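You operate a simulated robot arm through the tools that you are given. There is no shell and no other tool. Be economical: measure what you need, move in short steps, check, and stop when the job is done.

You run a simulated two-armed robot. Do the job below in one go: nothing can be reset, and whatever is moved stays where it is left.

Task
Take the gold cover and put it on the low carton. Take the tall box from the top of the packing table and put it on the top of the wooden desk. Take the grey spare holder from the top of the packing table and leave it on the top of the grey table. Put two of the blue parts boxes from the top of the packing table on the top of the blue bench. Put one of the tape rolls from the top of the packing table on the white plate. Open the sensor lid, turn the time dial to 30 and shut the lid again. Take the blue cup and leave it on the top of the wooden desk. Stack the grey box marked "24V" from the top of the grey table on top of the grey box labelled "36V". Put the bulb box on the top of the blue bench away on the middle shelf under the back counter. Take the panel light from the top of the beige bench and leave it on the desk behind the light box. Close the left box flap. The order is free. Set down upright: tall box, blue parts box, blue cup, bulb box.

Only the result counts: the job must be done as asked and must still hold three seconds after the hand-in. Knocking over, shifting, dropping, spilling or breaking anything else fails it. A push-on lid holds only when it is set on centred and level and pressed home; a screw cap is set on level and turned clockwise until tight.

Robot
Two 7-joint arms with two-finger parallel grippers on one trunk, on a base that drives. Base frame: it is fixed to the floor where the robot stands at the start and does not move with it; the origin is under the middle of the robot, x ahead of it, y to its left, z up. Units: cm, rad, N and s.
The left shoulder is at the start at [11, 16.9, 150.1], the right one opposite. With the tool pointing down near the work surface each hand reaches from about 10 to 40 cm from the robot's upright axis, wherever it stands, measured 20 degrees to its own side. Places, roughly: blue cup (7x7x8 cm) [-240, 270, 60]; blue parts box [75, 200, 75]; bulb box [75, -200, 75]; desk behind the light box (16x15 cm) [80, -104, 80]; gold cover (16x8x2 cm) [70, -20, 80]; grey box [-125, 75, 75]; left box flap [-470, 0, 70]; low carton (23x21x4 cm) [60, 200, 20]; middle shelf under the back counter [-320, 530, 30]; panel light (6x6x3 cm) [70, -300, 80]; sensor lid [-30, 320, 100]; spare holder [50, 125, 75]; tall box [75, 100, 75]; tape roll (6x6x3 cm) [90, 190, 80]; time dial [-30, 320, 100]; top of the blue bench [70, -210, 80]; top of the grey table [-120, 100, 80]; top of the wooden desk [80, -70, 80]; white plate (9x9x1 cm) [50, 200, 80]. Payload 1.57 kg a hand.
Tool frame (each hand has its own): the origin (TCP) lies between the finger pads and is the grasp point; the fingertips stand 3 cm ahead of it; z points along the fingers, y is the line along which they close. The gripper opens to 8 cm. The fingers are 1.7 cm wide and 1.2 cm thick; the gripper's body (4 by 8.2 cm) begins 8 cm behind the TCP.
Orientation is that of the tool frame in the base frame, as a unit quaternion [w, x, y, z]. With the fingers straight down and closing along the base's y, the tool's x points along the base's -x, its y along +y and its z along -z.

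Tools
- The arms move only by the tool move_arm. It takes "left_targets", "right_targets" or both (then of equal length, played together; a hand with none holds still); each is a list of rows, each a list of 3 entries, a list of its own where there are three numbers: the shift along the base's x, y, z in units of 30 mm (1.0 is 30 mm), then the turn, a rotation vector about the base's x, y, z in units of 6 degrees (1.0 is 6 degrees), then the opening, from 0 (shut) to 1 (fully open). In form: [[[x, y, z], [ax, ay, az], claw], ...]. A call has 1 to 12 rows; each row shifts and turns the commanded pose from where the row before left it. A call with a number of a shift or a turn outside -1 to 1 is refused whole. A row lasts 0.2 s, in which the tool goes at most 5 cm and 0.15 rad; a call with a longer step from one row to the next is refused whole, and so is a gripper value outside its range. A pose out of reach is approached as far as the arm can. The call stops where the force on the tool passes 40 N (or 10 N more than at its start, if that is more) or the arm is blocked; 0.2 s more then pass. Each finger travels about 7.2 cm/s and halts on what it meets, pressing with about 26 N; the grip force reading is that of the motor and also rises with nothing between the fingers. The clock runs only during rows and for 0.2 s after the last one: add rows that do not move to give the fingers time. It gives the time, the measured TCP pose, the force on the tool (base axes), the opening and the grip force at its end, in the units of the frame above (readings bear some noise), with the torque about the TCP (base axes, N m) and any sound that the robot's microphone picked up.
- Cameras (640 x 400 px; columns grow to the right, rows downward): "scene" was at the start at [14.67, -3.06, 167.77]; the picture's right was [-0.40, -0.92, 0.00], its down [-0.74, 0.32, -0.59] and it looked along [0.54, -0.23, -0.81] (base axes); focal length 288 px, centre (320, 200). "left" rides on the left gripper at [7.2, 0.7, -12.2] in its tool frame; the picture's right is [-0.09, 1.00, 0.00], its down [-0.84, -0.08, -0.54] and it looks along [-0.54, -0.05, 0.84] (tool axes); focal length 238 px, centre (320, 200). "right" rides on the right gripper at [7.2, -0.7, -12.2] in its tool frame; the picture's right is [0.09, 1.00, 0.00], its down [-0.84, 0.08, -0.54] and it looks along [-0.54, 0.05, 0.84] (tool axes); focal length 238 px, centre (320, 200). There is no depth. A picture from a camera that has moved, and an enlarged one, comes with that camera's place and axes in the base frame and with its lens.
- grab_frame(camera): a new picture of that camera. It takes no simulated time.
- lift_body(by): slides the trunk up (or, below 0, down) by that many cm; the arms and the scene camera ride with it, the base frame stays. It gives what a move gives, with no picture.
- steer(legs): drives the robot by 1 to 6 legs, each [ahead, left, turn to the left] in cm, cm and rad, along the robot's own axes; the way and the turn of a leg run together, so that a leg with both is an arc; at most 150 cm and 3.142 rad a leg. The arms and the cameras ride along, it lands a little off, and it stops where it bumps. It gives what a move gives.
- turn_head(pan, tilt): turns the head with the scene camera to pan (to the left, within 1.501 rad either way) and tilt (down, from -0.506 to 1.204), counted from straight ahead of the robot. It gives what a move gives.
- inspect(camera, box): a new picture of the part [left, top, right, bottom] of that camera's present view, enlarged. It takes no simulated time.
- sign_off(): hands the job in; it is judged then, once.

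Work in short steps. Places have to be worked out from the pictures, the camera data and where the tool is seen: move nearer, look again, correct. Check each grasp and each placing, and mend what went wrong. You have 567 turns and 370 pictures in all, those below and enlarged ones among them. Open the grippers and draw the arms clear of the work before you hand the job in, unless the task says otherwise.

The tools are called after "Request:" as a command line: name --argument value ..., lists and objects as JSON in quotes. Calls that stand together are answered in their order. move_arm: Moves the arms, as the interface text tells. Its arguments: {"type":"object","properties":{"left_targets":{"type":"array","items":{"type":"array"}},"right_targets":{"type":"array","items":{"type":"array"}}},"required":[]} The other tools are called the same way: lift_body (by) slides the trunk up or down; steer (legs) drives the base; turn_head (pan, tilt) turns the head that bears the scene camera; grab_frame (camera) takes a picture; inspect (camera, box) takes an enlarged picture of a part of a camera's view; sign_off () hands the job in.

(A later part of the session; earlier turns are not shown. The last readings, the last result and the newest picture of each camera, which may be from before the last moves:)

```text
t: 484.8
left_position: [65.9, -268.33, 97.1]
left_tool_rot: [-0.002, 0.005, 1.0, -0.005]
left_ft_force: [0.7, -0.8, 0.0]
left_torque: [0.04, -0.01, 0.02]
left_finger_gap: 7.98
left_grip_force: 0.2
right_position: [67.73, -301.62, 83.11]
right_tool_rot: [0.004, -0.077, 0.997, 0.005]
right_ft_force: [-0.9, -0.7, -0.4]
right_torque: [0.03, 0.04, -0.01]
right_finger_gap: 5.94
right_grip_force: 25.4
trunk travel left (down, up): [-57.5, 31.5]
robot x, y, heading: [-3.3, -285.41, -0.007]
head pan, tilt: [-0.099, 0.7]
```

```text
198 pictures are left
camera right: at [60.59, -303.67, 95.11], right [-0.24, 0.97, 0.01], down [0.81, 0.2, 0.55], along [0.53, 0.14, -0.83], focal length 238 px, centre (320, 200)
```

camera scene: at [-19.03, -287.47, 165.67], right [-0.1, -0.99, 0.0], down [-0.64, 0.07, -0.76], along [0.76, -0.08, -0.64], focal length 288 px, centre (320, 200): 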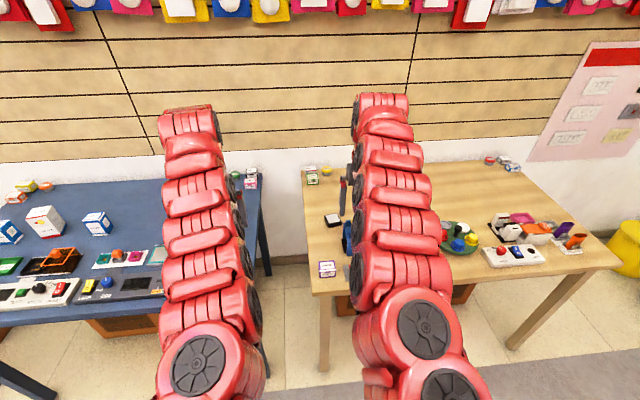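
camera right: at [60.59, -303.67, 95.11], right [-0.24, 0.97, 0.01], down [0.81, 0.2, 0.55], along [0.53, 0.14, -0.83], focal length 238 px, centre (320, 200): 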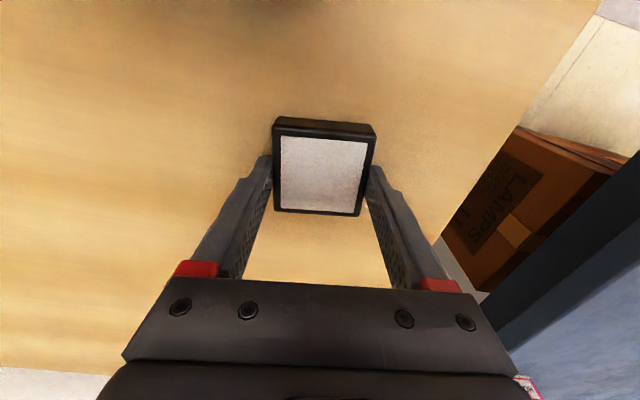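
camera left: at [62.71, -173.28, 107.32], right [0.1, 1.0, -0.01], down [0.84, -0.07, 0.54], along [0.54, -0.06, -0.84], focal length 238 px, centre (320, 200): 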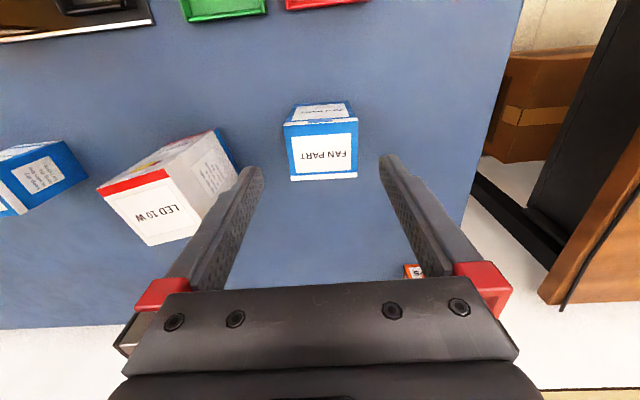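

Gripped (5.94 cm). I'll lift, also raise the left hand, and drive to the desk behind the light box.

Request:
move_arm --right_targets '[[[0, 0, 0.4], [0, 0, 0], 0], [[0, 0, 0.8], [0, 0, 0], 0], [[0, 0, 1], [0, 0, 0], 0], [[0, 0, 1], [0, 0, 0], 0], [[0, 0, 1], [0, 0, 0], 0]]' --left_targets '[[[0, 0, 0.6], [0, 0, 0], 0.5], [[0, 0, 0.6], [0, 0, 0], 0.5], [[0, 0, 0.6], [0, 0, 0], 0.5], [[0, 0, 0], [0, 0, 0], 0.5], [[0, 0, 0], [0, 0, 0], 0.5]]'

Request:
lift_body --by 20

Request:
steer --legs '[[-33, 0, 0.008], [0, 120, 0], [0, 78, 0]]'

Request:
grab_frame --camera "right"

```text
t: 486.0
left_position: [65.9, -268.52, 102.49]
left_tool_rot: [-0.002, 0.004, 1.0, -0.004]
left_ft_force: [-0.8, 0.6, -0.1]
left_torque: [-0.02, -0.02, 0.01]
left_finger_gap: 4.01
left_grip_force: 0.1
right_position: [67.7, -301.91, 95.75]
right_tool_rot: [0.005, -0.077, 0.997, 0.005]
right_ft_force: [-0.4, 1.3, 0.0]
right_torque: [-0.03, -0.03, -0.02]
right_finger_gap: 5.95
right_grip_force: 26.1
trunk travel left (down, up): [-57.5, 31.5]
robot x, y, heading: [-3.16, -285.47, -0.006]
head pan, tilt: [-0.099, 0.7]
```

```text
t: 488.1
left_position: [65.91, -268.54, 122.39]
left_tool_rot: [-0.002, 0.005, 1.0, -0.005]
left_ft_force: [-0.3, -0.2, 0.8]
left_torque: [0.02, 0.02, 0.02]
left_finger_gap: 3.99
left_grip_force: 0.1
right_position: [67.64, -301.75, 115.63]
right_tool_rot: [0.005, -0.076, 0.997, 0.005]
right_ft_force: [0.3, -0.3, -1.4]
right_torque: [0.01, -0.03, -0.02]
right_finger_gap: 5.92
right_grip_force: 25.9
trunk travel left (down, up): [-77.5, 11.5]
robot x, y, heading: [-3.3, -285.0, -0.008]
head pan, tilt: [-0.099, 0.7]
```

```text
t: 499.8
left_position: [33.39, -69.47, 122.38]
left_tool_rot: [-0.001, 0.003, 1.0, -0.005]
left_ft_force: [-0.4, 0.7, -0.1]
left_torque: [0.01, 0.01, 0.01]
left_finger_gap: 4.0
left_grip_force: 0.1
right_position: [35.28, -102.87, 115.7]
right_tool_rot: [0.004, -0.079, 0.997, 0.005]
right_ft_force: [-0.1, 0.2, -0.7]
right_torque: [0.03, 0.0, -0.01]
right_finger_gap: 5.9
right_grip_force: 26.1
trunk travel left (down, up): [-77.5, 11.5]
robot x, y, heading: [-35.62, -86.35, -0.001]
head pan, tilt: [-0.099, 0.7]
```

```text
197 pictures are left
camera right: at [28.18, -104.85, 127.7], right [-0.25, 0.97, 0.01], down [0.81, 0.2, 0.55], along [0.53, 0.14, -0.83], focal length 238 px, centre (320, 200)
```

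right: 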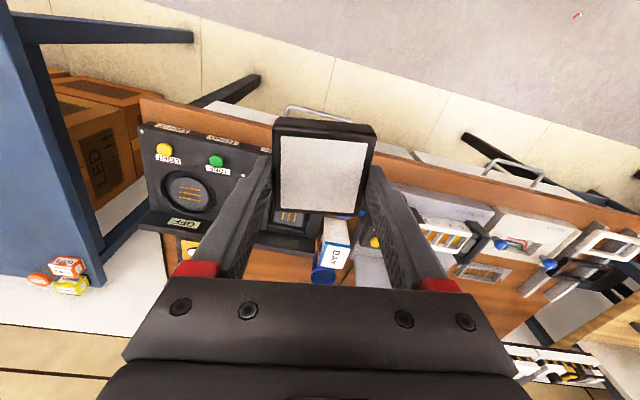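

Drive in over the desk and square the hand (−9°), then lower partway and look.

Request:
steer --legs '[[39.5, -2, 0]]'

Request:
move_arm --right_targets '[[[0, 0, 0], [0, 0, -0.75], 0], [[0, 0, 0], [0, 0, -0.75], 0]]'

Request:
lift_body --by -17

Request:
grab_frame --camera "right"

```text
t: 502.3
left_position: [72.66, -72.11, 122.47]
left_tool_rot: [-0.002, 0.007, 1.0, -0.006]
left_ft_force: [0.6, 0.6, 0.9]
left_torque: [0.01, 0.01, 0.04]
left_finger_gap: 4.01
left_grip_force: 0.1
right_position: [74.38, -105.53, 115.66]
right_tool_rot: [0.004, -0.076, 0.997, 0.004]
right_ft_force: [-0.1, -0.3, -1.1]
right_torque: [-0.02, 0.0, -0.04]
right_finger_gap: 5.92
right_grip_force: 25.5
trunk travel left (down, up): [-77.5, 11.5]
robot x, y, heading: [3.39, -88.47, -0.008]
head pan, tilt: [-0.099, 0.7]
```

```text
t: 502.9
left_position: [72.78, -72.06, 122.45]
left_tool_rot: [-0.002, 0.006, 1.0, -0.005]
left_ft_force: [-0.5, -0.4, 0.8]
left_torque: [0.02, -0.02, -0.05]
left_finger_gap: 3.97
left_grip_force: 0.1
right_position: [74.58, -105.62, 115.63]
right_tool_rot: [0.005, 0.004, 1.0, 0.004]
right_ft_force: [0.1, 0.4, -0.8]
right_torque: [0.02, 0.0, -0.05]
right_finger_gap: 5.93
right_grip_force: 26.0
trunk travel left (down, up): [-77.5, 11.5]
robot x, y, heading: [3.86, -88.48, -0.006]
head pan, tilt: [-0.099, 0.7]
```

```text
t: 504.8
left_position: [72.88, -72.02, 105.45]
left_tool_rot: [-0.001, 0.006, 1.0, -0.006]
left_ft_force: [0.4, -0.2, -0.2]
left_torque: [-0.03, 0.01, -0.02]
left_finger_gap: 4.01
left_grip_force: 0.1
right_position: [74.51, -105.64, 98.6]
right_tool_rot: [0.005, 0.002, 1.0, 0.005]
right_ft_force: [-0.5, 0.1, -1.4]
right_torque: [0.02, 0.01, 0.01]
right_finger_gap: 5.91
right_grip_force: 26.6
trunk travel left (down, up): [-60.5, 28.5]
robot x, y, heading: [3.77, -88.1, -0.007]
head pan, tilt: [-0.099, 0.7]
```

```text
196 pictures are left
camera right: at [67.22, -106.29, 110.74], right [-0.09, 1.0, 0.01], down [0.83, 0.07, 0.55], along [0.55, 0.05, -0.83], focal length 238 px, centre (320, 200)
```

right: 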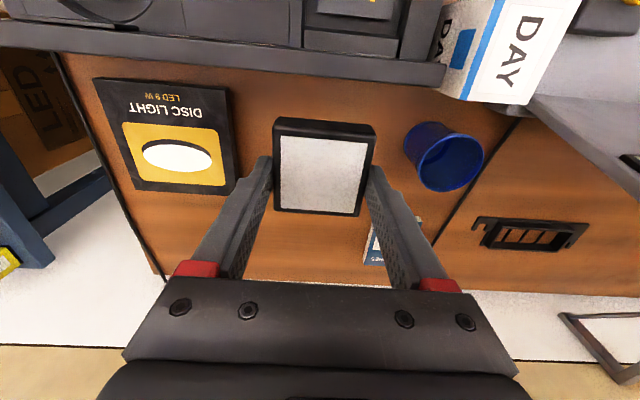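

Clear space between the DISC card and the cup. I'll extend to x≈76.3 and lower to z≈86.

Request:
move_arm --right_targets '[[[0.2, 0.25, -0.8], [0, 0, 0], 0], [[0.2, 0, -0.9], [0, 0, 0], 0], [[0.2, 0, -0.9], [0, 0, 0], 0], [[0, 0, -0.9], [0, 0, 0], 0], [[0, 0, -0.5], [0, 0, 0], 0]]'

Request:
grab_frame --camera "right"

```text
t: 506.0
left_position: [72.94, -72.12, 105.5]
left_tool_rot: [-0.003, 0.006, 1.0, -0.005]
left_ft_force: [0.0, -0.1, -0.3]
left_torque: [0.02, -0.03, -0.04]
left_finger_gap: 4.02
left_grip_force: 0.2
right_position: [76.26, -104.75, 86.68]
right_tool_rot: [0.004, 0.005, 1.0, 0.005]
right_ft_force: [-0.1, -0.4, -0.5]
right_torque: [0.0, 0.01, 0.01]
right_finger_gap: 5.93
right_grip_force: 26.3
trunk travel left (down, up): [-60.5, 28.5]
robot x, y, heading: [3.9, -88.59, -0.009]
head pan, tilt: [-0.099, 0.7]
```

```text
195 pictures are left
camera right: at [68.96, -105.58, 98.66], right [-0.09, 1.0, 0.01], down [0.83, 0.07, 0.55], along [0.55, 0.05, -0.83], focal length 238 px, centre (320, 200)
```

right: 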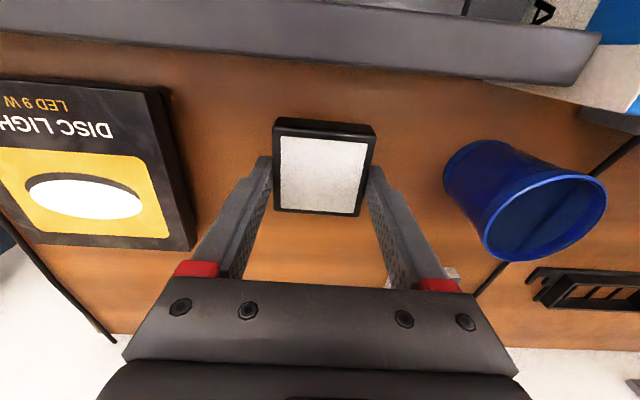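

Lowering the last ≈3.5 cm in small steps.

Request:
move_arm --right_targets '[[[-0.05, 0, -0.5], [0, 0, 0], 0], [[-0.05, 0, -0.3], [0, 0, 0], 0], [[0, 0, -0.15], [0, 0, 0], 0], [[0, 0, -0.12], [0, 0, 0], 0]]'

```text
t: 507.0
left_position: [72.95, -72.15, 105.42]
left_tool_rot: [-0.002, 0.007, 1.0, -0.005]
left_ft_force: [-0.1, 0.5, -0.5]
left_torque: [-0.01, -0.03, 0.0]
left_finger_gap: 3.98
left_grip_force: 0.0
right_position: [76.09, -104.78, 83.52]
right_tool_rot: [0.004, 0.002, 1.0, 0.006]
right_ft_force: [0.2, 0.5, -1.0]
right_torque: [0.02, 0.0, -0.02]
right_finger_gap: 5.9
right_grip_force: 26.3
trunk travel left (down, up): [-60.5, 28.5]
robot x, y, heading: [3.62, -88.94, -0.009]
head pan, tilt: [-0.099, 0.7]
```

A little more, until contact.

Request:
move_arm --right_targets '[[[0, 0, -0.12], [0, 0, 0], 0], [[0, 0, -0.1], [0, 0, 0], 0]]'

```text
t: 507.6
left_position: [72.75, -72.21, 105.56]
left_tool_rot: [-0.002, 0.006, 1.0, -0.005]
left_ft_force: [-0.8, -0.2, -0.5]
left_torque: [0.02, -0.04, 0.02]
left_finger_gap: 4.02
left_grip_force: 0.0
right_position: [76.06, -104.81, 83.09]
right_tool_rot: [0.007, 0.003, 1.0, 0.005]
right_ft_force: [-1.0, 0.1, 16.9]
right_torque: [-0.57, 0.43, 0.0]
right_finger_gap: 5.92
right_grip_force: 25.4
trunk travel left (down, up): [-60.5, 28.5]
robot x, y, heading: [3.89, -88.54, -0.014]
head pan, tilt: [-0.099, 0.7]
```

Contact (17 N). Opening and lifting away.

Request:
move_arm --right_targets '[[[0, 0, 0.06], [0, 0, 0], 0], [[0, 0, 0], [0, 0, 0], 0.9], [[0, 0, 0], [0, 0, 0], 1], [[0, 0, 0], [0, 0, 0], 1], [[0, 0, 0.5], [0, 0, 0], 1], [[-0.1, 0, 0.9], [0, 0, 0], 1], [[-0.1, 0, 0.9], [0, 0, 0], 1], [[-0.1, 0, 0.9], [0, 0, 0], 1]]'

Request:
grab_frame --camera "right"

```text
t: 509.4
left_position: [72.86, -72.06, 105.52]
left_tool_rot: [-0.002, 0.005, 1.0, -0.006]
left_ft_force: [0.1, 0.0, -0.8]
left_torque: [-0.04, -0.05, -0.04]
left_finger_gap: 4.01
left_grip_force: 0.1
right_position: [75.12, -104.9, 92.6]
right_tool_rot: [0.006, 0.003, 1.0, 0.004]
right_ft_force: [0.2, -0.1, -0.2]
right_torque: [0.01, -0.04, 0.0]
right_finger_gap: 7.98
right_grip_force: 0.2
trunk travel left (down, up): [-60.5, 28.5]
robot x, y, heading: [3.7, -88.5, -0.011]
head pan, tilt: [-0.099, 0.7]
```

```text
194 pictures are left
camera right: at [67.76, -105.5, 104.69], right [-0.09, 1.0, 0.01], down [0.83, 0.07, 0.55], along [0.55, 0.06, -0.83], focal length 238 px, centre (320, 200)
```

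right: 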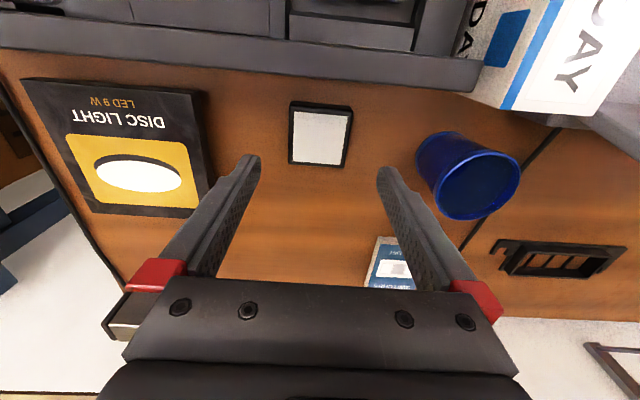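

The panel light sits behind the light box. Next I'll go back to the blue bench for the bulb box: raise, back off, drive.

Request:
lift_body --by 17

Request:
move_arm --right_targets '[[[-0.3, 0, 1], [0, 0, 0], 0.5], [[-0.3, 0, 1], [0, 0, 0], 0.5], [[-0.3, 0, 1], [0, 0, 0], 0.5]]' --left_targets '[[[0, 0, 0], [0, 0, 0], 1], [[0, 0, 0], [0, 0, 0], 1], [[0, 0, 0], [0, 0, 0], 1]]'

Request:
steer --legs '[[-38, 0, 0.01], [0, -116, 0]]'

Request:
steer --legs '[[36, 0, 0]]'

Request:
grab_frame --camera "left"

```text
t: 511.3
left_position: [72.69, -72.14, 122.4]
left_tool_rot: [-0.001, 0.007, 1.0, -0.006]
left_ft_force: [0.6, 0.9, 0.3]
left_torque: [-0.02, -0.04, 0.0]
left_finger_gap: 4.0
left_grip_force: 0.1
right_position: [75.18, -104.77, 109.59]
right_tool_rot: [0.005, 0.002, 1.0, 0.004]
right_ft_force: [-0.5, -0.1, -0.4]
right_torque: [-0.02, 0.02, 0.04]
right_finger_gap: 8.0
right_grip_force: 0.0
trunk travel left (down, up): [-77.5, 11.5]
robot x, y, heading: [3.92, -88.54, -0.009]
head pan, tilt: [-0.099, 0.7]
```

```text
t: 512.1
left_position: [72.86, -72.11, 122.46]
left_tool_rot: [-0.001, 0.006, 1.0, -0.005]
left_ft_force: [-0.5, 0.5, 0.0]
left_torque: [0.0, 0.0, 0.02]
left_finger_gap: 8.01
left_grip_force: 0.0
right_position: [72.32, -104.83, 118.6]
right_tool_rot: [0.005, 0.004, 1.0, 0.004]
right_ft_force: [0.6, 0.4, 0.3]
right_torque: [-0.01, -0.01, 0.01]
right_finger_gap: 4.0
right_grip_force: 0.1
trunk travel left (down, up): [-77.5, 11.5]
robot x, y, heading: [3.97, -88.47, -0.009]
head pan, tilt: [-0.099, 0.7]
```

```text
t: 520.1
left_position: [34.66, -188.35, 122.47]
left_tool_rot: [-0.002, 0.001, 1.0, -0.006]
left_ft_force: [0.1, 0.0, -0.1]
left_torque: [-0.02, 0.01, -0.03]
left_finger_gap: 8.01
left_grip_force: 0.1
right_position: [34.49, -220.83, 118.64]
right_tool_rot: [0.005, -0.002, 1.0, 0.005]
right_ft_force: [0.8, 0.7, 0.3]
right_torque: [-0.02, -0.02, 0.0]
right_finger_gap: 4.01
right_grip_force: 0.1
trunk travel left (down, up): [-77.5, 11.5]
robot x, y, heading: [-34.3, -205.35, 0.0]
head pan, tilt: [-0.099, 0.7]
```

```text
t: 522.4
left_position: [70.67, -188.27, 122.47]
left_tool_rot: [-0.002, 0.003, 1.0, -0.006]
left_ft_force: [0.4, 0.1, -0.4]
left_torque: [-0.02, 0.0, -0.02]
left_finger_gap: 7.99
left_grip_force: 0.2
right_position: [70.58, -221.14, 118.57]
right_tool_rot: [0.005, -0.002, 1.0, 0.006]
right_ft_force: [-0.1, 0.0, 0.0]
right_torque: [0.0, -0.04, -0.01]
right_finger_gap: 3.99
right_grip_force: 0.1
trunk travel left (down, up): [-77.5, 11.5]
robot x, y, heading: [1.63, -205.44, 0.001]
head pan, tilt: [-0.099, 0.7]
```

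```text
193 pictures are left
camera left: at [63.52, -187.59, 134.59], right [0.1, 1.0, -0.01], down [0.84, -0.07, 0.54], along [0.54, -0.06, -0.84], focal length 238 px, centre (320, 200)
```

left: 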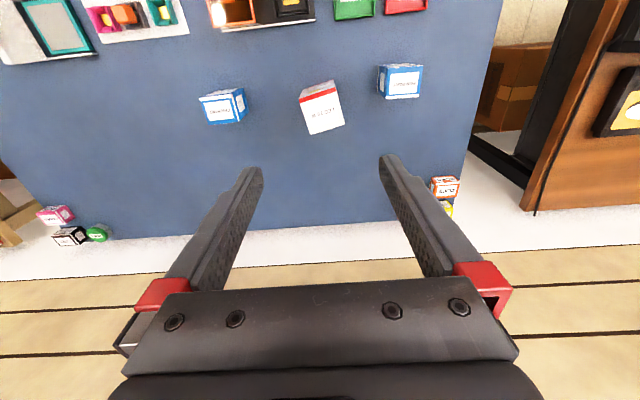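

Bulb box top is at ≈[73.3,-188.4], yaw ≈+14°. I'll lower the trunk 20, turn the hand +14°, and look closer.

Request:
lift_body --by -20

Request:
move_arm --left_targets '[[[0.3, 0, 0], [0, 0, 0.8], 1], [[0.3, 0, 0], [0, 0, 0.8], 1], [[0.3, 0, 0], [0, 0, 0.75], 1]]'

Request:
grab_frame --camera "left"

```text
t: 524.6
left_position: [70.72, -188.3, 102.43]
left_tool_rot: [-0.002, 0.002, 1.0, -0.005]
left_ft_force: [-0.2, 0.0, -0.5]
left_torque: [0.02, -0.01, 0.02]
left_finger_gap: 8.02
left_grip_force: 0.1
right_position: [70.54, -221.07, 98.59]
right_tool_rot: [0.005, -0.001, 1.0, 0.005]
right_ft_force: [0.4, 0.0, -0.8]
right_torque: [-0.01, 0.02, 0.02]
right_finger_gap: 3.98
right_grip_force: 0.0
trunk travel left (down, up): [-57.5, 31.5]
robot x, y, heading: [1.56, -205.2, 0.0]
head pan, tilt: [-0.099, 0.7]
```

```text
t: 525.4
left_position: [72.77, -188.17, 102.12]
left_tool_rot: [-0.001, -0.123, 0.992, -0.004]
left_ft_force: [0.0, 0.2, -0.4]
left_torque: [0.06, 0.01, -0.02]
left_finger_gap: 7.98
left_grip_force: 0.0
left hand out of reach, approached as far as the arm can: row 3
right_position: [70.59, -221.19, 98.52]
right_tool_rot: [0.004, -0.002, 1.0, 0.005]
right_ft_force: [0.2, 1.1, 0.6]
right_torque: [-0.01, -0.03, -0.02]
right_finger_gap: 3.99
right_grip_force: 0.1
trunk travel left (down, up): [-57.5, 31.5]
robot x, y, heading: [2.38, -205.68, -0.007]
head pan, tilt: [-0.099, 0.7]
```

```text
192 pictures are left
camera left: at [65.62, -189.14, 114.2], right [-0.15, 0.99, -0.01], down [0.83, 0.13, 0.54], along [0.53, 0.07, -0.84], focal length 238 px, centre (320, 200)
```

left: 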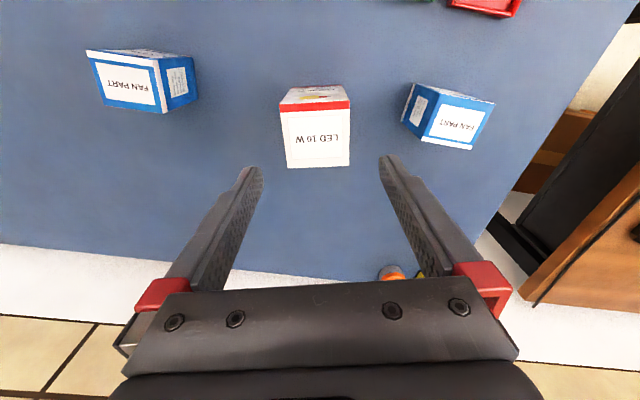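

The box is ≈6.9 cm wide and aligned. I'll creep the robot 3 cm forward for reach, then align and descend to just above the box.

Request:
steer --legs '[[3, -0.3, 0]]'

Request:
move_arm --left_targets '[[[-0.5, 0, -0.5], [0, 0, 0], 1], [[-0.2, 0, -0.9], [0, 0, 0], 1], [[0, 0, -0.9], [0, 0, 0], 1]]'

Request:
grab_frame --camera "left"

```text
t: 526.2
left_position: [75.64, -188.35, 102.18]
left_tool_rot: [-0.001, -0.121, 0.993, -0.005]
left_ft_force: [0.0, 0.2, 0.3]
left_torque: [0.0, -0.03, 0.01]
left_finger_gap: 7.99
left_grip_force: 0.0
right_position: [73.52, -221.27, 98.7]
right_tool_rot: [0.005, -0.001, 1.0, 0.004]
right_ft_force: [0.6, 0.1, 0.5]
right_torque: [0.01, -0.02, 0.02]
right_finger_gap: 3.99
right_grip_force: 0.0
trunk travel left (down, up): [-57.5, 31.5]
robot x, y, heading: [4.5, -205.55, -0.005]
head pan, tilt: [-0.099, 0.7]
```

```text
t: 527.0
left_position: [73.66, -188.5, 95.23]
left_tool_rot: [0.0, -0.121, 0.993, -0.005]
left_ft_force: [-0.1, -0.6, -0.1]
left_torque: [0.0, 0.0, 0.03]
left_finger_gap: 8.01
left_grip_force: 0.0
right_position: [73.47, -221.35, 98.67]
right_tool_rot: [0.005, -0.001, 1.0, 0.005]
right_ft_force: [-0.3, -0.2, -0.1]
right_torque: [0.01, 0.0, 0.02]
right_finger_gap: 4.02
right_grip_force: 0.0
trunk travel left (down, up): [-57.5, 31.5]
robot x, y, heading: [4.81, -205.57, 0.001]
head pan, tilt: [-0.099, 0.7]
```

```text
191 pictures are left
camera left: at [66.45, -189.36, 107.31], right [-0.15, 0.99, -0.01], down [0.83, 0.13, 0.54], along [0.54, 0.07, -0.84], focal length 238 px, centre (320, 200)
```

left: 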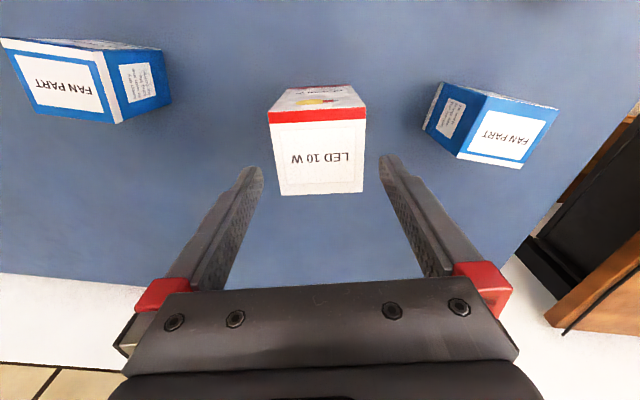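

Centred within 0.2 cm. I'll descend carefully around the box to z≈86.5.

Request:
move_arm --left_targets '[[[0, -0.05, -0.6], [0, 0, 0], 1], [[0, 0, -0.6], [0, 0, 0], 1], [[0, 0, -0.6], [0, 0, 0], 1], [[0, 0, -0.6], [0, 0, 0], 1], [[0, 0, -0.5], [0, 0, 0], 1]]'

Request:
grab_frame --camera "left"

```text
t: 528.2
left_position: [73.62, -188.5, 86.43]
left_tool_rot: [-0.001, -0.121, 0.993, -0.006]
left_ft_force: [0.4, -0.1, -0.3]
left_torque: [-0.01, 0.02, 0.02]
left_finger_gap: 7.97
left_grip_force: 0.0
right_position: [73.47, -221.4, 98.53]
right_tool_rot: [0.006, -0.002, 1.0, 0.006]
right_ft_force: [0.0, 0.4, -0.6]
right_torque: [-0.02, -0.01, 0.0]
right_finger_gap: 4.0
right_grip_force: 0.1
trunk travel left (down, up): [-57.5, 31.5]
robot x, y, heading: [4.69, -205.65, -0.001]
head pan, tilt: [-0.099, 0.7]
```

```text
190 pictures are left
camera left: at [66.49, -189.48, 98.54], right [-0.15, 0.99, -0.01], down [0.83, 0.13, 0.54], along [0.53, 0.07, -0.84], focal length 238 px, centre (320, 200)
```

left: 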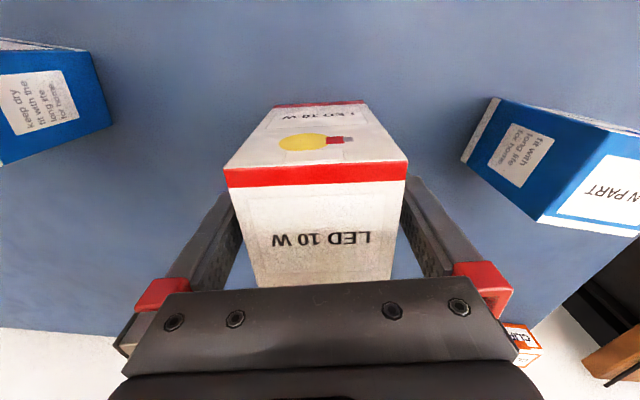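

Fingers are around the box without contact. Closing and lifting.

Request:
move_arm --left_targets '[[[0, 0, 0], [0, 0, 0], 0.7], [[0, 0, 0], [0, 0, 0], 0.3], [[0, 0, 0], [0, 0, 0], 0], [[0, 0, 0], [0, 0, 0], 0], [[0, 0, 0.4], [0, 0, 0], 0], [[0, 0, 0.8], [0, 0, 0], 0], [[0, 0, 1], [0, 0, 0], 0], [[0, 0, 1], [0, 0, 0], 0]]'

Request:
grab_frame --camera "left"

```text
t: 530.0
left_position: [73.59, -188.59, 96.12]
left_tool_rot: [-0.001, -0.122, 0.992, -0.006]
left_ft_force: [0.2, -1.0, 0.2]
left_torque: [0.02, -0.04, 0.07]
left_finger_gap: 6.57
left_grip_force: 25.7
right_position: [73.38, -221.35, 98.63]
right_tool_rot: [0.005, -0.002, 1.0, 0.005]
right_ft_force: [-0.3, -0.4, -0.4]
right_torque: [0.01, -0.04, -0.02]
right_finger_gap: 4.01
right_grip_force: 0.0
trunk travel left (down, up): [-57.5, 31.5]
robot x, y, heading: [4.83, -205.74, -0.001]
head pan, tilt: [-0.099, 0.7]
```

```text
189 pictures are left
camera left: at [66.49, -189.51, 108.28], right [-0.15, 0.99, -0.01], down [0.83, 0.13, 0.54], along [0.54, 0.07, -0.84], focal length 238 px, centre (320, 200)
```

left: 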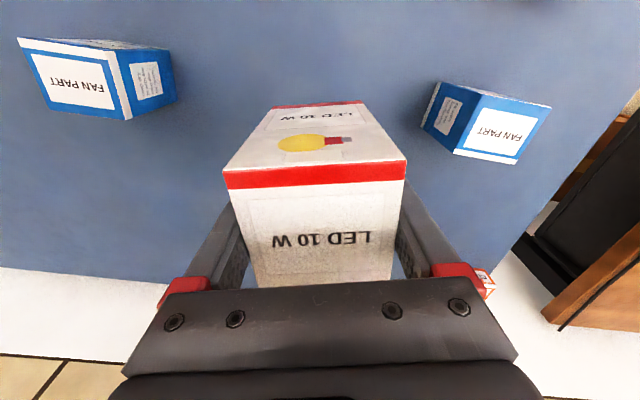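

Bulb box held (6.57 cm). I'll raise the trunk and drive the long way to the back counter, first up the aisle and out past the partition.

Request:
lift_body --by 22

Request:
steer --legs '[[-39, 0, 0], [0, 140, 0], [0, 140, 0], [0, 133, 0]]'

Request:
steer --legs '[[-130, 0, 0], [-60, -24, 0], [-82, 0, 0], [0, 0, 1.57]]'

Request:
turn_head --pan 0 --tilt 0.3

Request:
grab_frame --camera "scene"

```text
t: 532.4
left_position: [73.69, -188.54, 118.13]
left_tool_rot: [-0.002, -0.121, 0.993, -0.005]
left_ft_force: [-0.2, -0.4, -0.1]
left_torque: [0.05, 0.01, 0.03]
left_finger_gap: 6.58
left_grip_force: 26.0
right_position: [73.54, -221.39, 120.56]
right_tool_rot: [0.005, -0.001, 1.0, 0.005]
right_ft_force: [-0.2, -0.2, -0.5]
right_torque: [0.01, 0.01, -0.03]
right_finger_gap: 4.01
right_grip_force: 0.0
trunk travel left (down, up): [-79.5, 9.5]
robot x, y, heading: [5.06, -205.91, -0.004]
head pan, tilt: [-0.099, 0.7]
```

```text
t: 554.1
left_position: [33.6, 222.67, 118.09]
left_tool_rot: [-0.001, -0.123, 0.992, -0.005]
left_ft_force: [-0.6, 0.3, -0.8]
left_torque: [0.0, 0.0, 0.01]
left_finger_gap: 6.58
left_grip_force: 26.2
right_position: [33.65, 189.9, 120.56]
right_tool_rot: [0.006, -0.003, 1.0, 0.005]
right_ft_force: [-0.8, 0.2, -0.8]
right_torque: [0.02, -0.02, -0.01]
right_finger_gap: 4.0
right_grip_force: 0.1
trunk travel left (down, up): [-79.5, 9.5]
robot x, y, heading: [-35.05, 205.38, 0.004]
head pan, tilt: [-0.099, 0.7]
```

```text
t: 571.7
left_position: [-323.77, 251.59, 117.97]
left_tool_rot: [-0.003, 0.784, -0.621, 0.005]
left_ft_force: [0.4, 0.3, 0.2]
left_torque: [0.01, 0.01, 0.04]
left_finger_gap: 6.54
left_grip_force: 26.0
right_position: [-291.03, 251.1, 120.47]
right_tool_rot: [0.0, -0.704, 0.71, 0.007]
right_ft_force: [-0.2, 0.4, -0.4]
right_torque: [0.03, -0.03, 0.0]
right_finger_gap: 4.02
right_grip_force: 0.1
trunk travel left (down, up): [-79.5, 9.5]
robot x, y, heading: [-307.39, 182.85, 1.561]
head pan, tilt: [-0.099, 0.7]
```

```text
t: 572.5
left_position: [-323.93, 251.69, 118.08]
left_tool_rot: [-0.003, 0.784, -0.621, 0.005]
left_ft_force: [0.3, -0.2, -0.6]
left_torque: [0.02, 0.02, -0.01]
left_finger_gap: 6.57
left_grip_force: 26.0
right_position: [-291.08, 251.19, 120.6]
right_tool_rot: [0.0, -0.704, 0.711, 0.008]
right_ft_force: [0.9, 0.3, 0.3]
right_torque: [-0.01, 0.02, -0.01]
right_finger_gap: 3.96
right_grip_force: 0.0
trunk travel left (down, up): [-79.5, 9.5]
robot x, y, heading: [-307.49, 182.25, 1.553]
head pan, tilt: [0.0, 0.3]
```

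```text
188 pictures are left
camera scene: at [-307.36, 199.79, 171.27], right [1.0, -0.01, 0.0], down [0.0, -0.3, -0.95], along [0.01, 0.95, -0.3], focal length 288 px, centre (320, 200)
```

scene: 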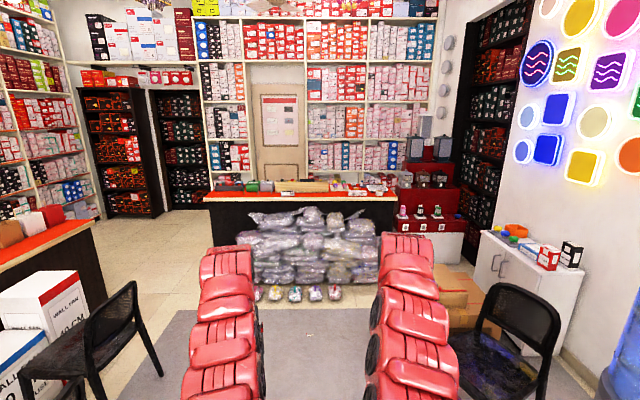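

The counter's shelves must open on its far (north) side; the way round is on the left. I'll look left for clearances.

Request:
turn_head --pan 0.5 --tilt 0.5

Request:
grab_frame --camera "scene"

Request:
turn_head --pan -0.5 --tilt 0.4

Request:
grab_frame --camera "scene"

```text
t: 573.5
left_position: [-323.92, 251.75, 118.04]
left_tool_rot: [-0.002, 0.784, -0.62, 0.004]
left_ft_force: [0.8, 1.0, 0.2]
left_torque: [0.02, 0.04, -0.02]
left_finger_gap: 6.55
left_grip_force: 25.8
right_position: [-291.04, 251.17, 120.6]
right_tool_rot: [0.0, -0.704, 0.711, 0.007]
right_ft_force: [-1.1, 0.3, 0.6]
right_torque: [0.02, 0.0, 0.02]
right_finger_gap: 4.01
right_grip_force: 0.1
trunk travel left (down, up): [-79.5, 9.5]
robot x, y, heading: [-307.56, 182.2, 1.553]
head pan, tilt: [0.499, 0.499]
```

```text
187 pictures are left
camera scene: at [-311.72, 198.5, 169.44], right [0.88, 0.47, 0.0], down [0.22, -0.42, -0.88], along [-0.41, 0.78, -0.48], focal length 288 px, centre (320, 200)
```

scene: 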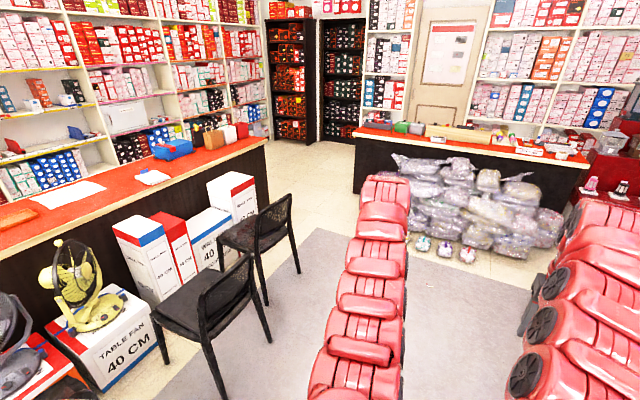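

```text
t: 574.7
left_position: [-323.9, 251.65, 118.14]
left_tool_rot: [-0.004, 0.784, -0.62, 0.004]
left_ft_force: [-0.2, -0.7, -0.4]
left_torque: [-0.01, -0.02, 0.02]
left_finger_gap: 6.53
left_grip_force: 25.9
right_position: [-291.19, 251.12, 120.47]
right_tool_rot: [0.0, -0.704, 0.711, 0.007]
right_ft_force: [0.7, 0.1, 0.9]
right_torque: [0.05, -0.01, 0.01]
right_finger_gap: 4.01
right_grip_force: 0.1
trunk travel left (down, up): [-79.5, 9.5]
robot x, y, heading: [-307.64, 182.36, 1.559]
head pan, tilt: [-0.499, 0.4]
```

```text
186 pictures are left
camera scene: at [-302.95, 198.54, 170.35], right [0.87, -0.49, 0.0], down [-0.19, -0.34, -0.92], along [0.45, 0.8, -0.39], focal length 288 px, centre (320, 200)
```

scene: 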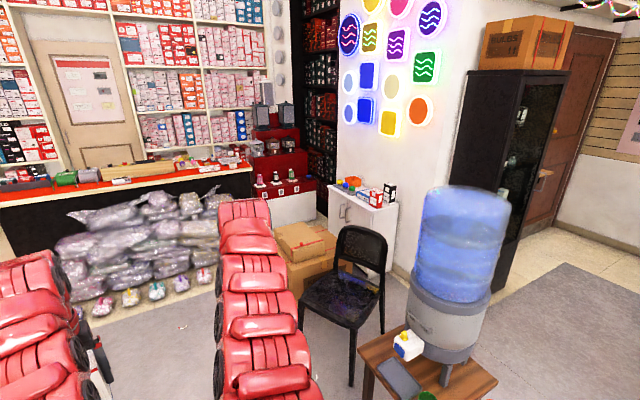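

Clearances work: pass between chair and bags, then around the counter's left end. I'll drive that in two legs, turn east, and look along the staff aisle.

Request:
steer --legs '[[107, 34, 0], [106, 33, 0]]'

Request:
turn_head --pan 0.4 --tilt 0.5

Request:
grab_frame --camera "scene"

```text
t: 585.8
left_position: [-388.82, 465.58, 118.03]
left_tool_rot: [-0.003, 0.784, -0.621, 0.005]
left_ft_force: [0.5, -0.6, -1.1]
left_torque: [0.01, -0.03, 0.02]
left_finger_gap: 6.55
left_grip_force: 25.7
right_position: [-356.09, 465.05, 120.65]
right_tool_rot: [0.0, -0.704, 0.71, 0.007]
right_ft_force: [0.0, 0.3, -0.3]
right_torque: [0.02, 0.02, -0.03]
right_finger_gap: 4.0
right_grip_force: 0.1
trunk travel left (down, up): [-79.5, 9.5]
robot x, y, heading: [-372.54, 396.33, 1.556]
head pan, tilt: [-0.499, 0.4]
```

```text
t: 587.0
left_position: [-388.81, 465.57, 117.93]
left_tool_rot: [-0.004, 0.784, -0.62, 0.005]
left_ft_force: [-0.4, 0.2, -0.4]
left_torque: [-0.02, 0.0, -0.02]
left_finger_gap: 6.56
left_grip_force: 26.3
right_position: [-356.15, 465.09, 120.44]
right_tool_rot: [0.0, -0.704, 0.71, 0.006]
right_ft_force: [0.5, -0.4, 0.1]
right_torque: [-0.02, -0.03, 0.04]
right_finger_gap: 3.99
right_grip_force: 0.0
trunk travel left (down, up): [-79.5, 9.5]
robot x, y, heading: [-372.29, 396.31, 1.558]
head pan, tilt: [0.4, 0.499]
```

```text
185 pictures are left
camera scene: at [-375.87, 412.82, 169.44], right [0.93, 0.38, 0.0], down [0.18, -0.44, -0.88], along [-0.33, 0.81, -0.48], focal length 288 px, centre (320, 200)
```

scene: 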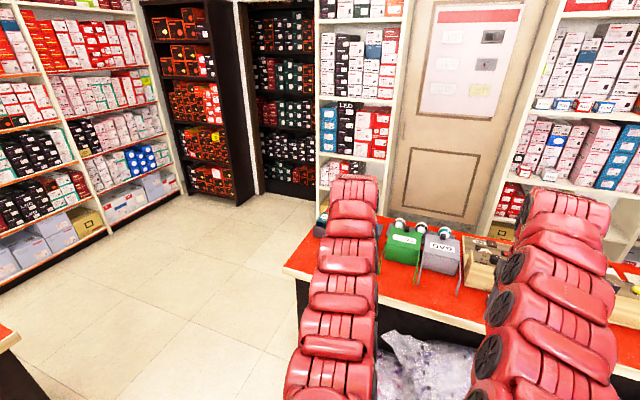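

The corner is open floor. Continue to the counter's left end, turn east, and look.

Request:
steer --legs '[[80, 92, 0], [0, 0, -1.556]]'

Request:
turn_head --pan 0.4 --tilt 0.5

Request:
grab_frame --camera "scene"

```text
t: 588.5
left_position: [-394.17, 470.21, 118.06]
left_tool_rot: [-0.003, 0.785, -0.62, 0.004]
left_ft_force: [0.8, -1.1, -1.2]
left_torque: [-0.01, -0.04, -0.02]
left_finger_gap: 6.56
left_grip_force: 26.4
right_position: [-361.19, 469.7, 120.65]
right_tool_rot: [0.0, -0.703, 0.711, 0.007]
right_ft_force: [-0.3, 0.2, -0.9]
right_torque: [0.01, -0.02, 0.0]
right_finger_gap: 3.96
right_grip_force: 0.1
trunk travel left (down, up): [-79.5, 9.5]
robot x, y, heading: [-377.56, 400.93, 1.558]
head pan, tilt: [0.4, 0.499]
stopped in leg 1: the robot was blocked; the commanded pose is now the measured one
```

```text
t: 589.1
left_position: [-394.09, 470.33, 118.08]
left_tool_rot: [-0.003, 0.784, -0.621, 0.006]
left_ft_force: [-0.8, -0.5, -1.1]
left_torque: [-0.01, -0.01, 0.01]
left_finger_gap: 6.56
left_grip_force: 26.3
right_position: [-361.3, 469.71, 120.63]
right_tool_rot: [0.0, -0.704, 0.711, 0.007]
right_ft_force: [0.4, -0.7, 1.4]
right_torque: [-0.01, 0.03, 0.0]
right_finger_gap: 3.98
right_grip_force: 0.1
trunk travel left (down, up): [-79.5, 9.5]
robot x, y, heading: [-377.23, 400.96, 1.557]
head pan, tilt: [0.4, 0.499]
```

```text
184 pictures are left
camera scene: at [-381.16, 417.52, 169.43], right [0.93, 0.38, 0.0], down [0.18, -0.44, -0.88], along [-0.33, 0.81, -0.48], focal length 288 px, centre (320, 200)
```

scene: 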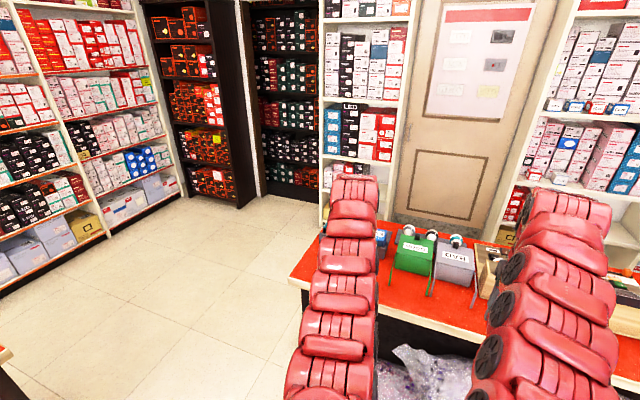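

Blocked after 7 cm; I'll look at the left-rear side for what was touched.

Request:
turn_head --pan 1.5 --tilt 0.9

Request:
grab_frame --camera "scene"

Request:
turn_head --pan 0.0 --tilt 1.1

Request:
grab_frame --camera "scene"

```text
t: 590.4
left_position: [-394.07, 470.26, 118.09]
left_tool_rot: [-0.003, 0.784, -0.621, 0.004]
left_ft_force: [-0.2, 0.6, 0.2]
left_torque: [0.01, 0.0, 0.03]
left_finger_gap: 6.59
left_grip_force: 25.4
right_position: [-361.23, 469.77, 120.57]
right_tool_rot: [0.0, -0.704, 0.711, 0.007]
right_ft_force: [-0.1, 0.1, 0.1]
right_torque: [-0.02, -0.02, 0.03]
right_finger_gap: 4.01
right_grip_force: 0.1
trunk travel left (down, up): [-79.5, 9.5]
robot x, y, heading: [-377.66, 400.9, 1.558]
head pan, tilt: [1.499, 0.901]
```

```text
183 pictures are left
camera scene: at [-385.2, 409.7, 166.05], right [0.08, 1.0, 0.0], down [0.78, -0.07, -0.62], along [-0.62, 0.05, -0.78], focal length 288 px, centre (320, 200)
```

scene: 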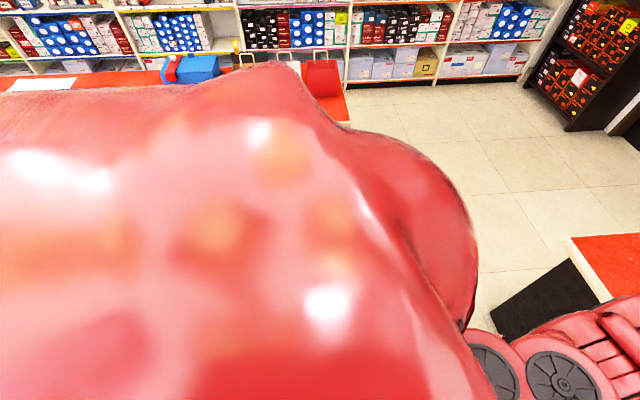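

```text
t: 592.0
left_position: [-393.93, 470.27, 118.19]
left_tool_rot: [-0.004, 0.784, -0.621, 0.005]
left_ft_force: [0.0, 0.9, -1.1]
left_torque: [0.01, 0.03, 0.02]
left_finger_gap: 6.57
left_grip_force: 26.1
right_position: [-361.22, 469.78, 120.64]
right_tool_rot: [-0.001, -0.703, 0.711, 0.007]
right_ft_force: [-0.3, 0.5, 0.7]
right_torque: [0.0, -0.01, 0.0]
right_finger_gap: 4.0
right_grip_force: 0.1
trunk travel left (down, up): [-79.5, 9.5]
robot x, y, heading: [-377.71, 401.46, 1.559]
head pan, tilt: [0.0, 1.1]
```

```text
182 pictures are left
camera scene: at [-377.6, 415.36, 164.67], right [1.0, -0.01, 0.0], down [-0.01, -0.89, -0.45], along [0.01, 0.45, -0.89], focal length 288 px, centre (320, 200)
```

scene: 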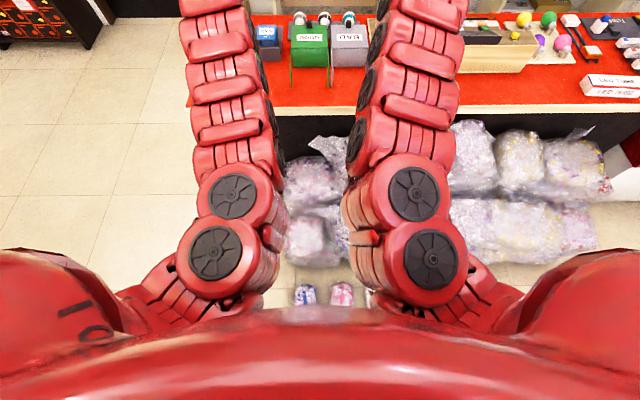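

The base reached little bags on the floor in front of the pile (about [-384,440]). I'll back off 4 cm, pass left along y≈397, then go north.

Request:
steer --legs '[[-4, 0, 0], [0, 62, 0]]'

Request:
turn_head --pan -0.6 --tilt 0.9

Request:
grab_frame --camera "scene"

```text
t: 596.0
left_position: [-455.96, 467.16, 118.19]
left_tool_rot: [-0.004, 0.783, -0.622, 0.005]
left_ft_force: [0.5, -0.4, -0.1]
left_torque: [0.02, -0.02, -0.01]
left_finger_gap: 6.57
left_grip_force: 26.0
right_position: [-423.12, 466.49, 120.56]
right_tool_rot: [0.001, -0.703, 0.711, 0.007]
right_ft_force: [-0.6, -0.8, -0.6]
right_torque: [0.01, 0.01, 0.0]
right_finger_gap: 3.98
right_grip_force: 0.1
trunk travel left (down, up): [-79.5, 9.5]
robot x, y, heading: [-439.78, 398.27, 1.56]
head pan, tilt: [0.0, 1.1]
```

```text
t: 597.0
left_position: [-456.0, 467.2, 118.1]
left_tool_rot: [-0.003, 0.783, -0.622, 0.004]
left_ft_force: [0.0, -0.5, -1.6]
left_torque: [0.01, 0.03, 0.05]
left_finger_gap: 6.54
left_grip_force: 26.1
right_position: [-423.18, 466.54, 120.6]
right_tool_rot: [0.0, -0.703, 0.711, 0.008]
right_ft_force: [-0.1, 0.2, -0.2]
right_torque: [0.0, -0.02, -0.02]
right_finger_gap: 3.99
right_grip_force: 0.0
trunk travel left (down, up): [-79.5, 9.5]
robot x, y, heading: [-439.68, 397.8, 1.553]
head pan, tilt: [-0.6, 0.901]
```

```text
181 pictures are left
camera scene: at [-435.34, 412.08, 166.05], right [0.82, -0.58, 0.0], down [-0.45, -0.64, -0.62], along [0.36, 0.51, -0.78], focal length 288 px, centre (320, 200)
```

scene: 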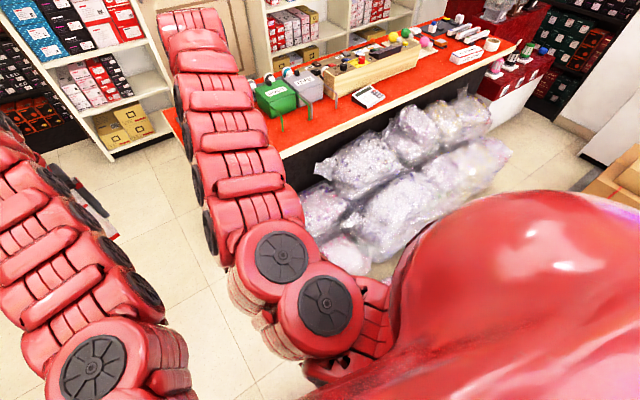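

Clear ahead. Continue to the counter's left end, then turn east and look along the back aisle.

Request:
steer --legs '[[78, 26, 0], [0, 0, -1.553]]'

Request:
turn_head --pan 0.35 --tilt 0.5

Request:
grab_frame --camera "scene"

```text
t: 605.1
left_position: [-395.14, 492.97, 118.1]
left_tool_rot: [-0.001, -0.116, 0.993, -0.005]
left_ft_force: [1.3, 0.1, -0.4]
left_torque: [0.03, 0.0, 0.02]
left_finger_gap: 6.57
left_grip_force: 25.9
right_position: [-395.61, 460.09, 120.66]
right_tool_rot: [0.006, 0.004, 1.0, 0.005]
right_ft_force: [-0.2, 0.2, 1.3]
right_torque: [0.0, 0.03, -0.03]
right_finger_gap: 4.01
right_grip_force: 0.2
trunk travel left (down, up): [-79.5, 9.5]
robot x, y, heading: [-464.26, 476.45, -0.008]
head pan, tilt: [-0.6, 0.901]
```

```text
t: 606.4
left_position: [-395.09, 492.99, 118.07]
left_tool_rot: [-0.001, -0.116, 0.993, -0.005]
left_ft_force: [-0.6, 0.4, -0.3]
left_torque: [0.04, 0.01, 0.0]
left_finger_gap: 6.57
left_grip_force: 26.5
right_position: [-395.73, 460.25, 120.56]
right_tool_rot: [0.006, 0.004, 1.0, 0.005]
right_ft_force: [0.6, 1.3, -0.1]
right_torque: [0.0, -0.04, 0.02]
right_finger_gap: 4.0
right_grip_force: 0.0
trunk travel left (down, up): [-79.5, 9.5]
robot x, y, heading: [-463.95, 476.5, -0.007]
head pan, tilt: [0.351, 0.499]
```

```text
180 pictures are left
camera scene: at [-447.67, 479.29, 169.44], right [0.33, -0.94, 0.0], down [-0.45, -0.16, -0.88], along [0.83, 0.29, -0.48], focal length 288 px, centre (320, 200)
```

scene: 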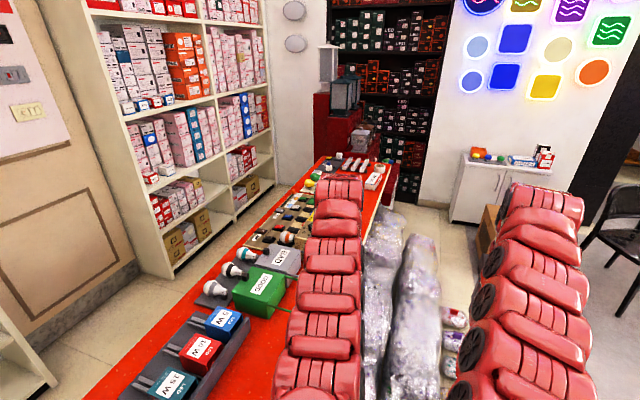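

The staff aisle is clear (counter's rear edge y≈550, wall shelves y≈659). I'll raise the trunk a bit more, strafe in, and advance east.

Request:
lift_body --by 9

Request:
steer --legs '[[0, 129, 0.007]]'

Request:
steer --legs '[[100, 0, 0]]'

Request:
turn_head --pan -1.2 --tilt 0.8

Request:
grab_frame --camera "scene"

```text
t: 607.6
left_position: [-395.12, 492.87, 127.03]
left_tool_rot: [-0.001, -0.116, 0.993, -0.006]
left_ft_force: [-0.6, 0.5, -0.3]
left_torque: [0.01, -0.01, -0.01]
left_finger_gap: 6.56
left_grip_force: 26.1
right_position: [-395.64, 460.23, 129.58]
right_tool_rot: [0.004, 0.005, 1.0, 0.005]
right_ft_force: [0.0, -0.5, -0.5]
right_torque: [-0.04, 0.0, 0.01]
right_finger_gap: 4.01
right_grip_force: 0.0
trunk travel left (down, up): [-88.5, 0.5]
robot x, y, heading: [-464.16, 476.68, -0.011]
head pan, tilt: [0.351, 0.499]
```

```text
t: 614.1
left_position: [-394.02, 621.83, 126.99]
left_tool_rot: [-0.001, -0.117, 0.993, -0.005]
left_ft_force: [-0.8, 0.1, -0.1]
left_torque: [0.01, -0.03, -0.02]
left_finger_gap: 6.53
left_grip_force: 25.9
right_position: [-394.25, 589.04, 129.61]
right_tool_rot: [0.005, 0.002, 1.0, 0.005]
right_ft_force: [0.1, 0.2, -1.2]
right_torque: [-0.01, 0.0, -0.01]
right_finger_gap: 4.01
right_grip_force: 0.1
trunk travel left (down, up): [-88.5, 0.5]
robot x, y, heading: [-463.15, 605.14, -0.01]
head pan, tilt: [0.351, 0.499]
```

```text
t: 619.3
left_position: [-293.08, 621.05, 127.1]
left_tool_rot: [-0.001, -0.118, 0.993, -0.004]
left_ft_force: [-0.3, 0.2, -0.5]
left_torque: [0.01, -0.01, -0.03]
left_finger_gap: 6.58
left_grip_force: 25.3
right_position: [-293.57, 588.32, 129.68]
right_tool_rot: [0.005, 0.003, 1.0, 0.006]
right_ft_force: [0.1, -0.2, 0.0]
right_torque: [0.0, -0.01, 0.01]
right_finger_gap: 3.99
right_grip_force: 0.1
trunk travel left (down, up): [-88.5, 0.5]
robot x, y, heading: [-361.79, 604.47, -0.007]
head pan, tilt: [0.351, 0.499]
```

```text
t: 620.9
left_position: [-292.92, 621.05, 127.01]
left_tool_rot: [-0.001, -0.117, 0.993, -0.005]
left_ft_force: [-0.6, 0.7, -0.8]
left_torque: [-0.01, -0.01, 0.0]
left_finger_gap: 6.57
left_grip_force: 25.8
right_position: [-293.42, 588.4, 129.71]
right_tool_rot: [0.005, 0.002, 1.0, 0.004]
right_ft_force: [-0.3, 0.1, 0.1]
right_torque: [0.0, 0.02, 0.02]
right_finger_gap: 3.99
right_grip_force: 0.0
trunk travel left (down, up): [-88.5, 0.5]
robot x, y, heading: [-361.92, 604.33, -0.005]
head pan, tilt: [-1.201, 0.799]
```

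```text
179 pictures are left
camera scene: at [-351.2, 596.66, 175.85], right [-0.93, -0.35, 0.0], down [-0.25, 0.67, -0.7], along [0.25, -0.65, -0.72], focal length 288 px, centre (320, 200)
```

scene: 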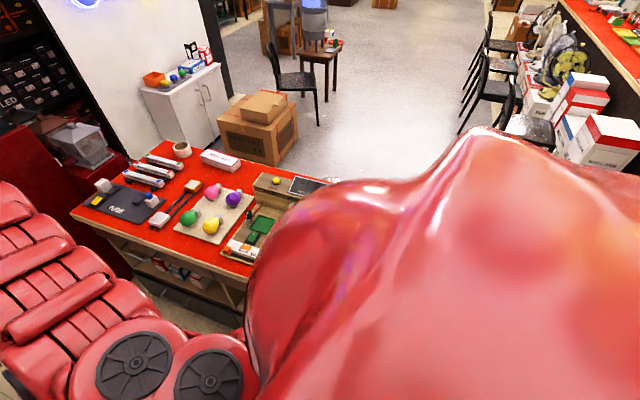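

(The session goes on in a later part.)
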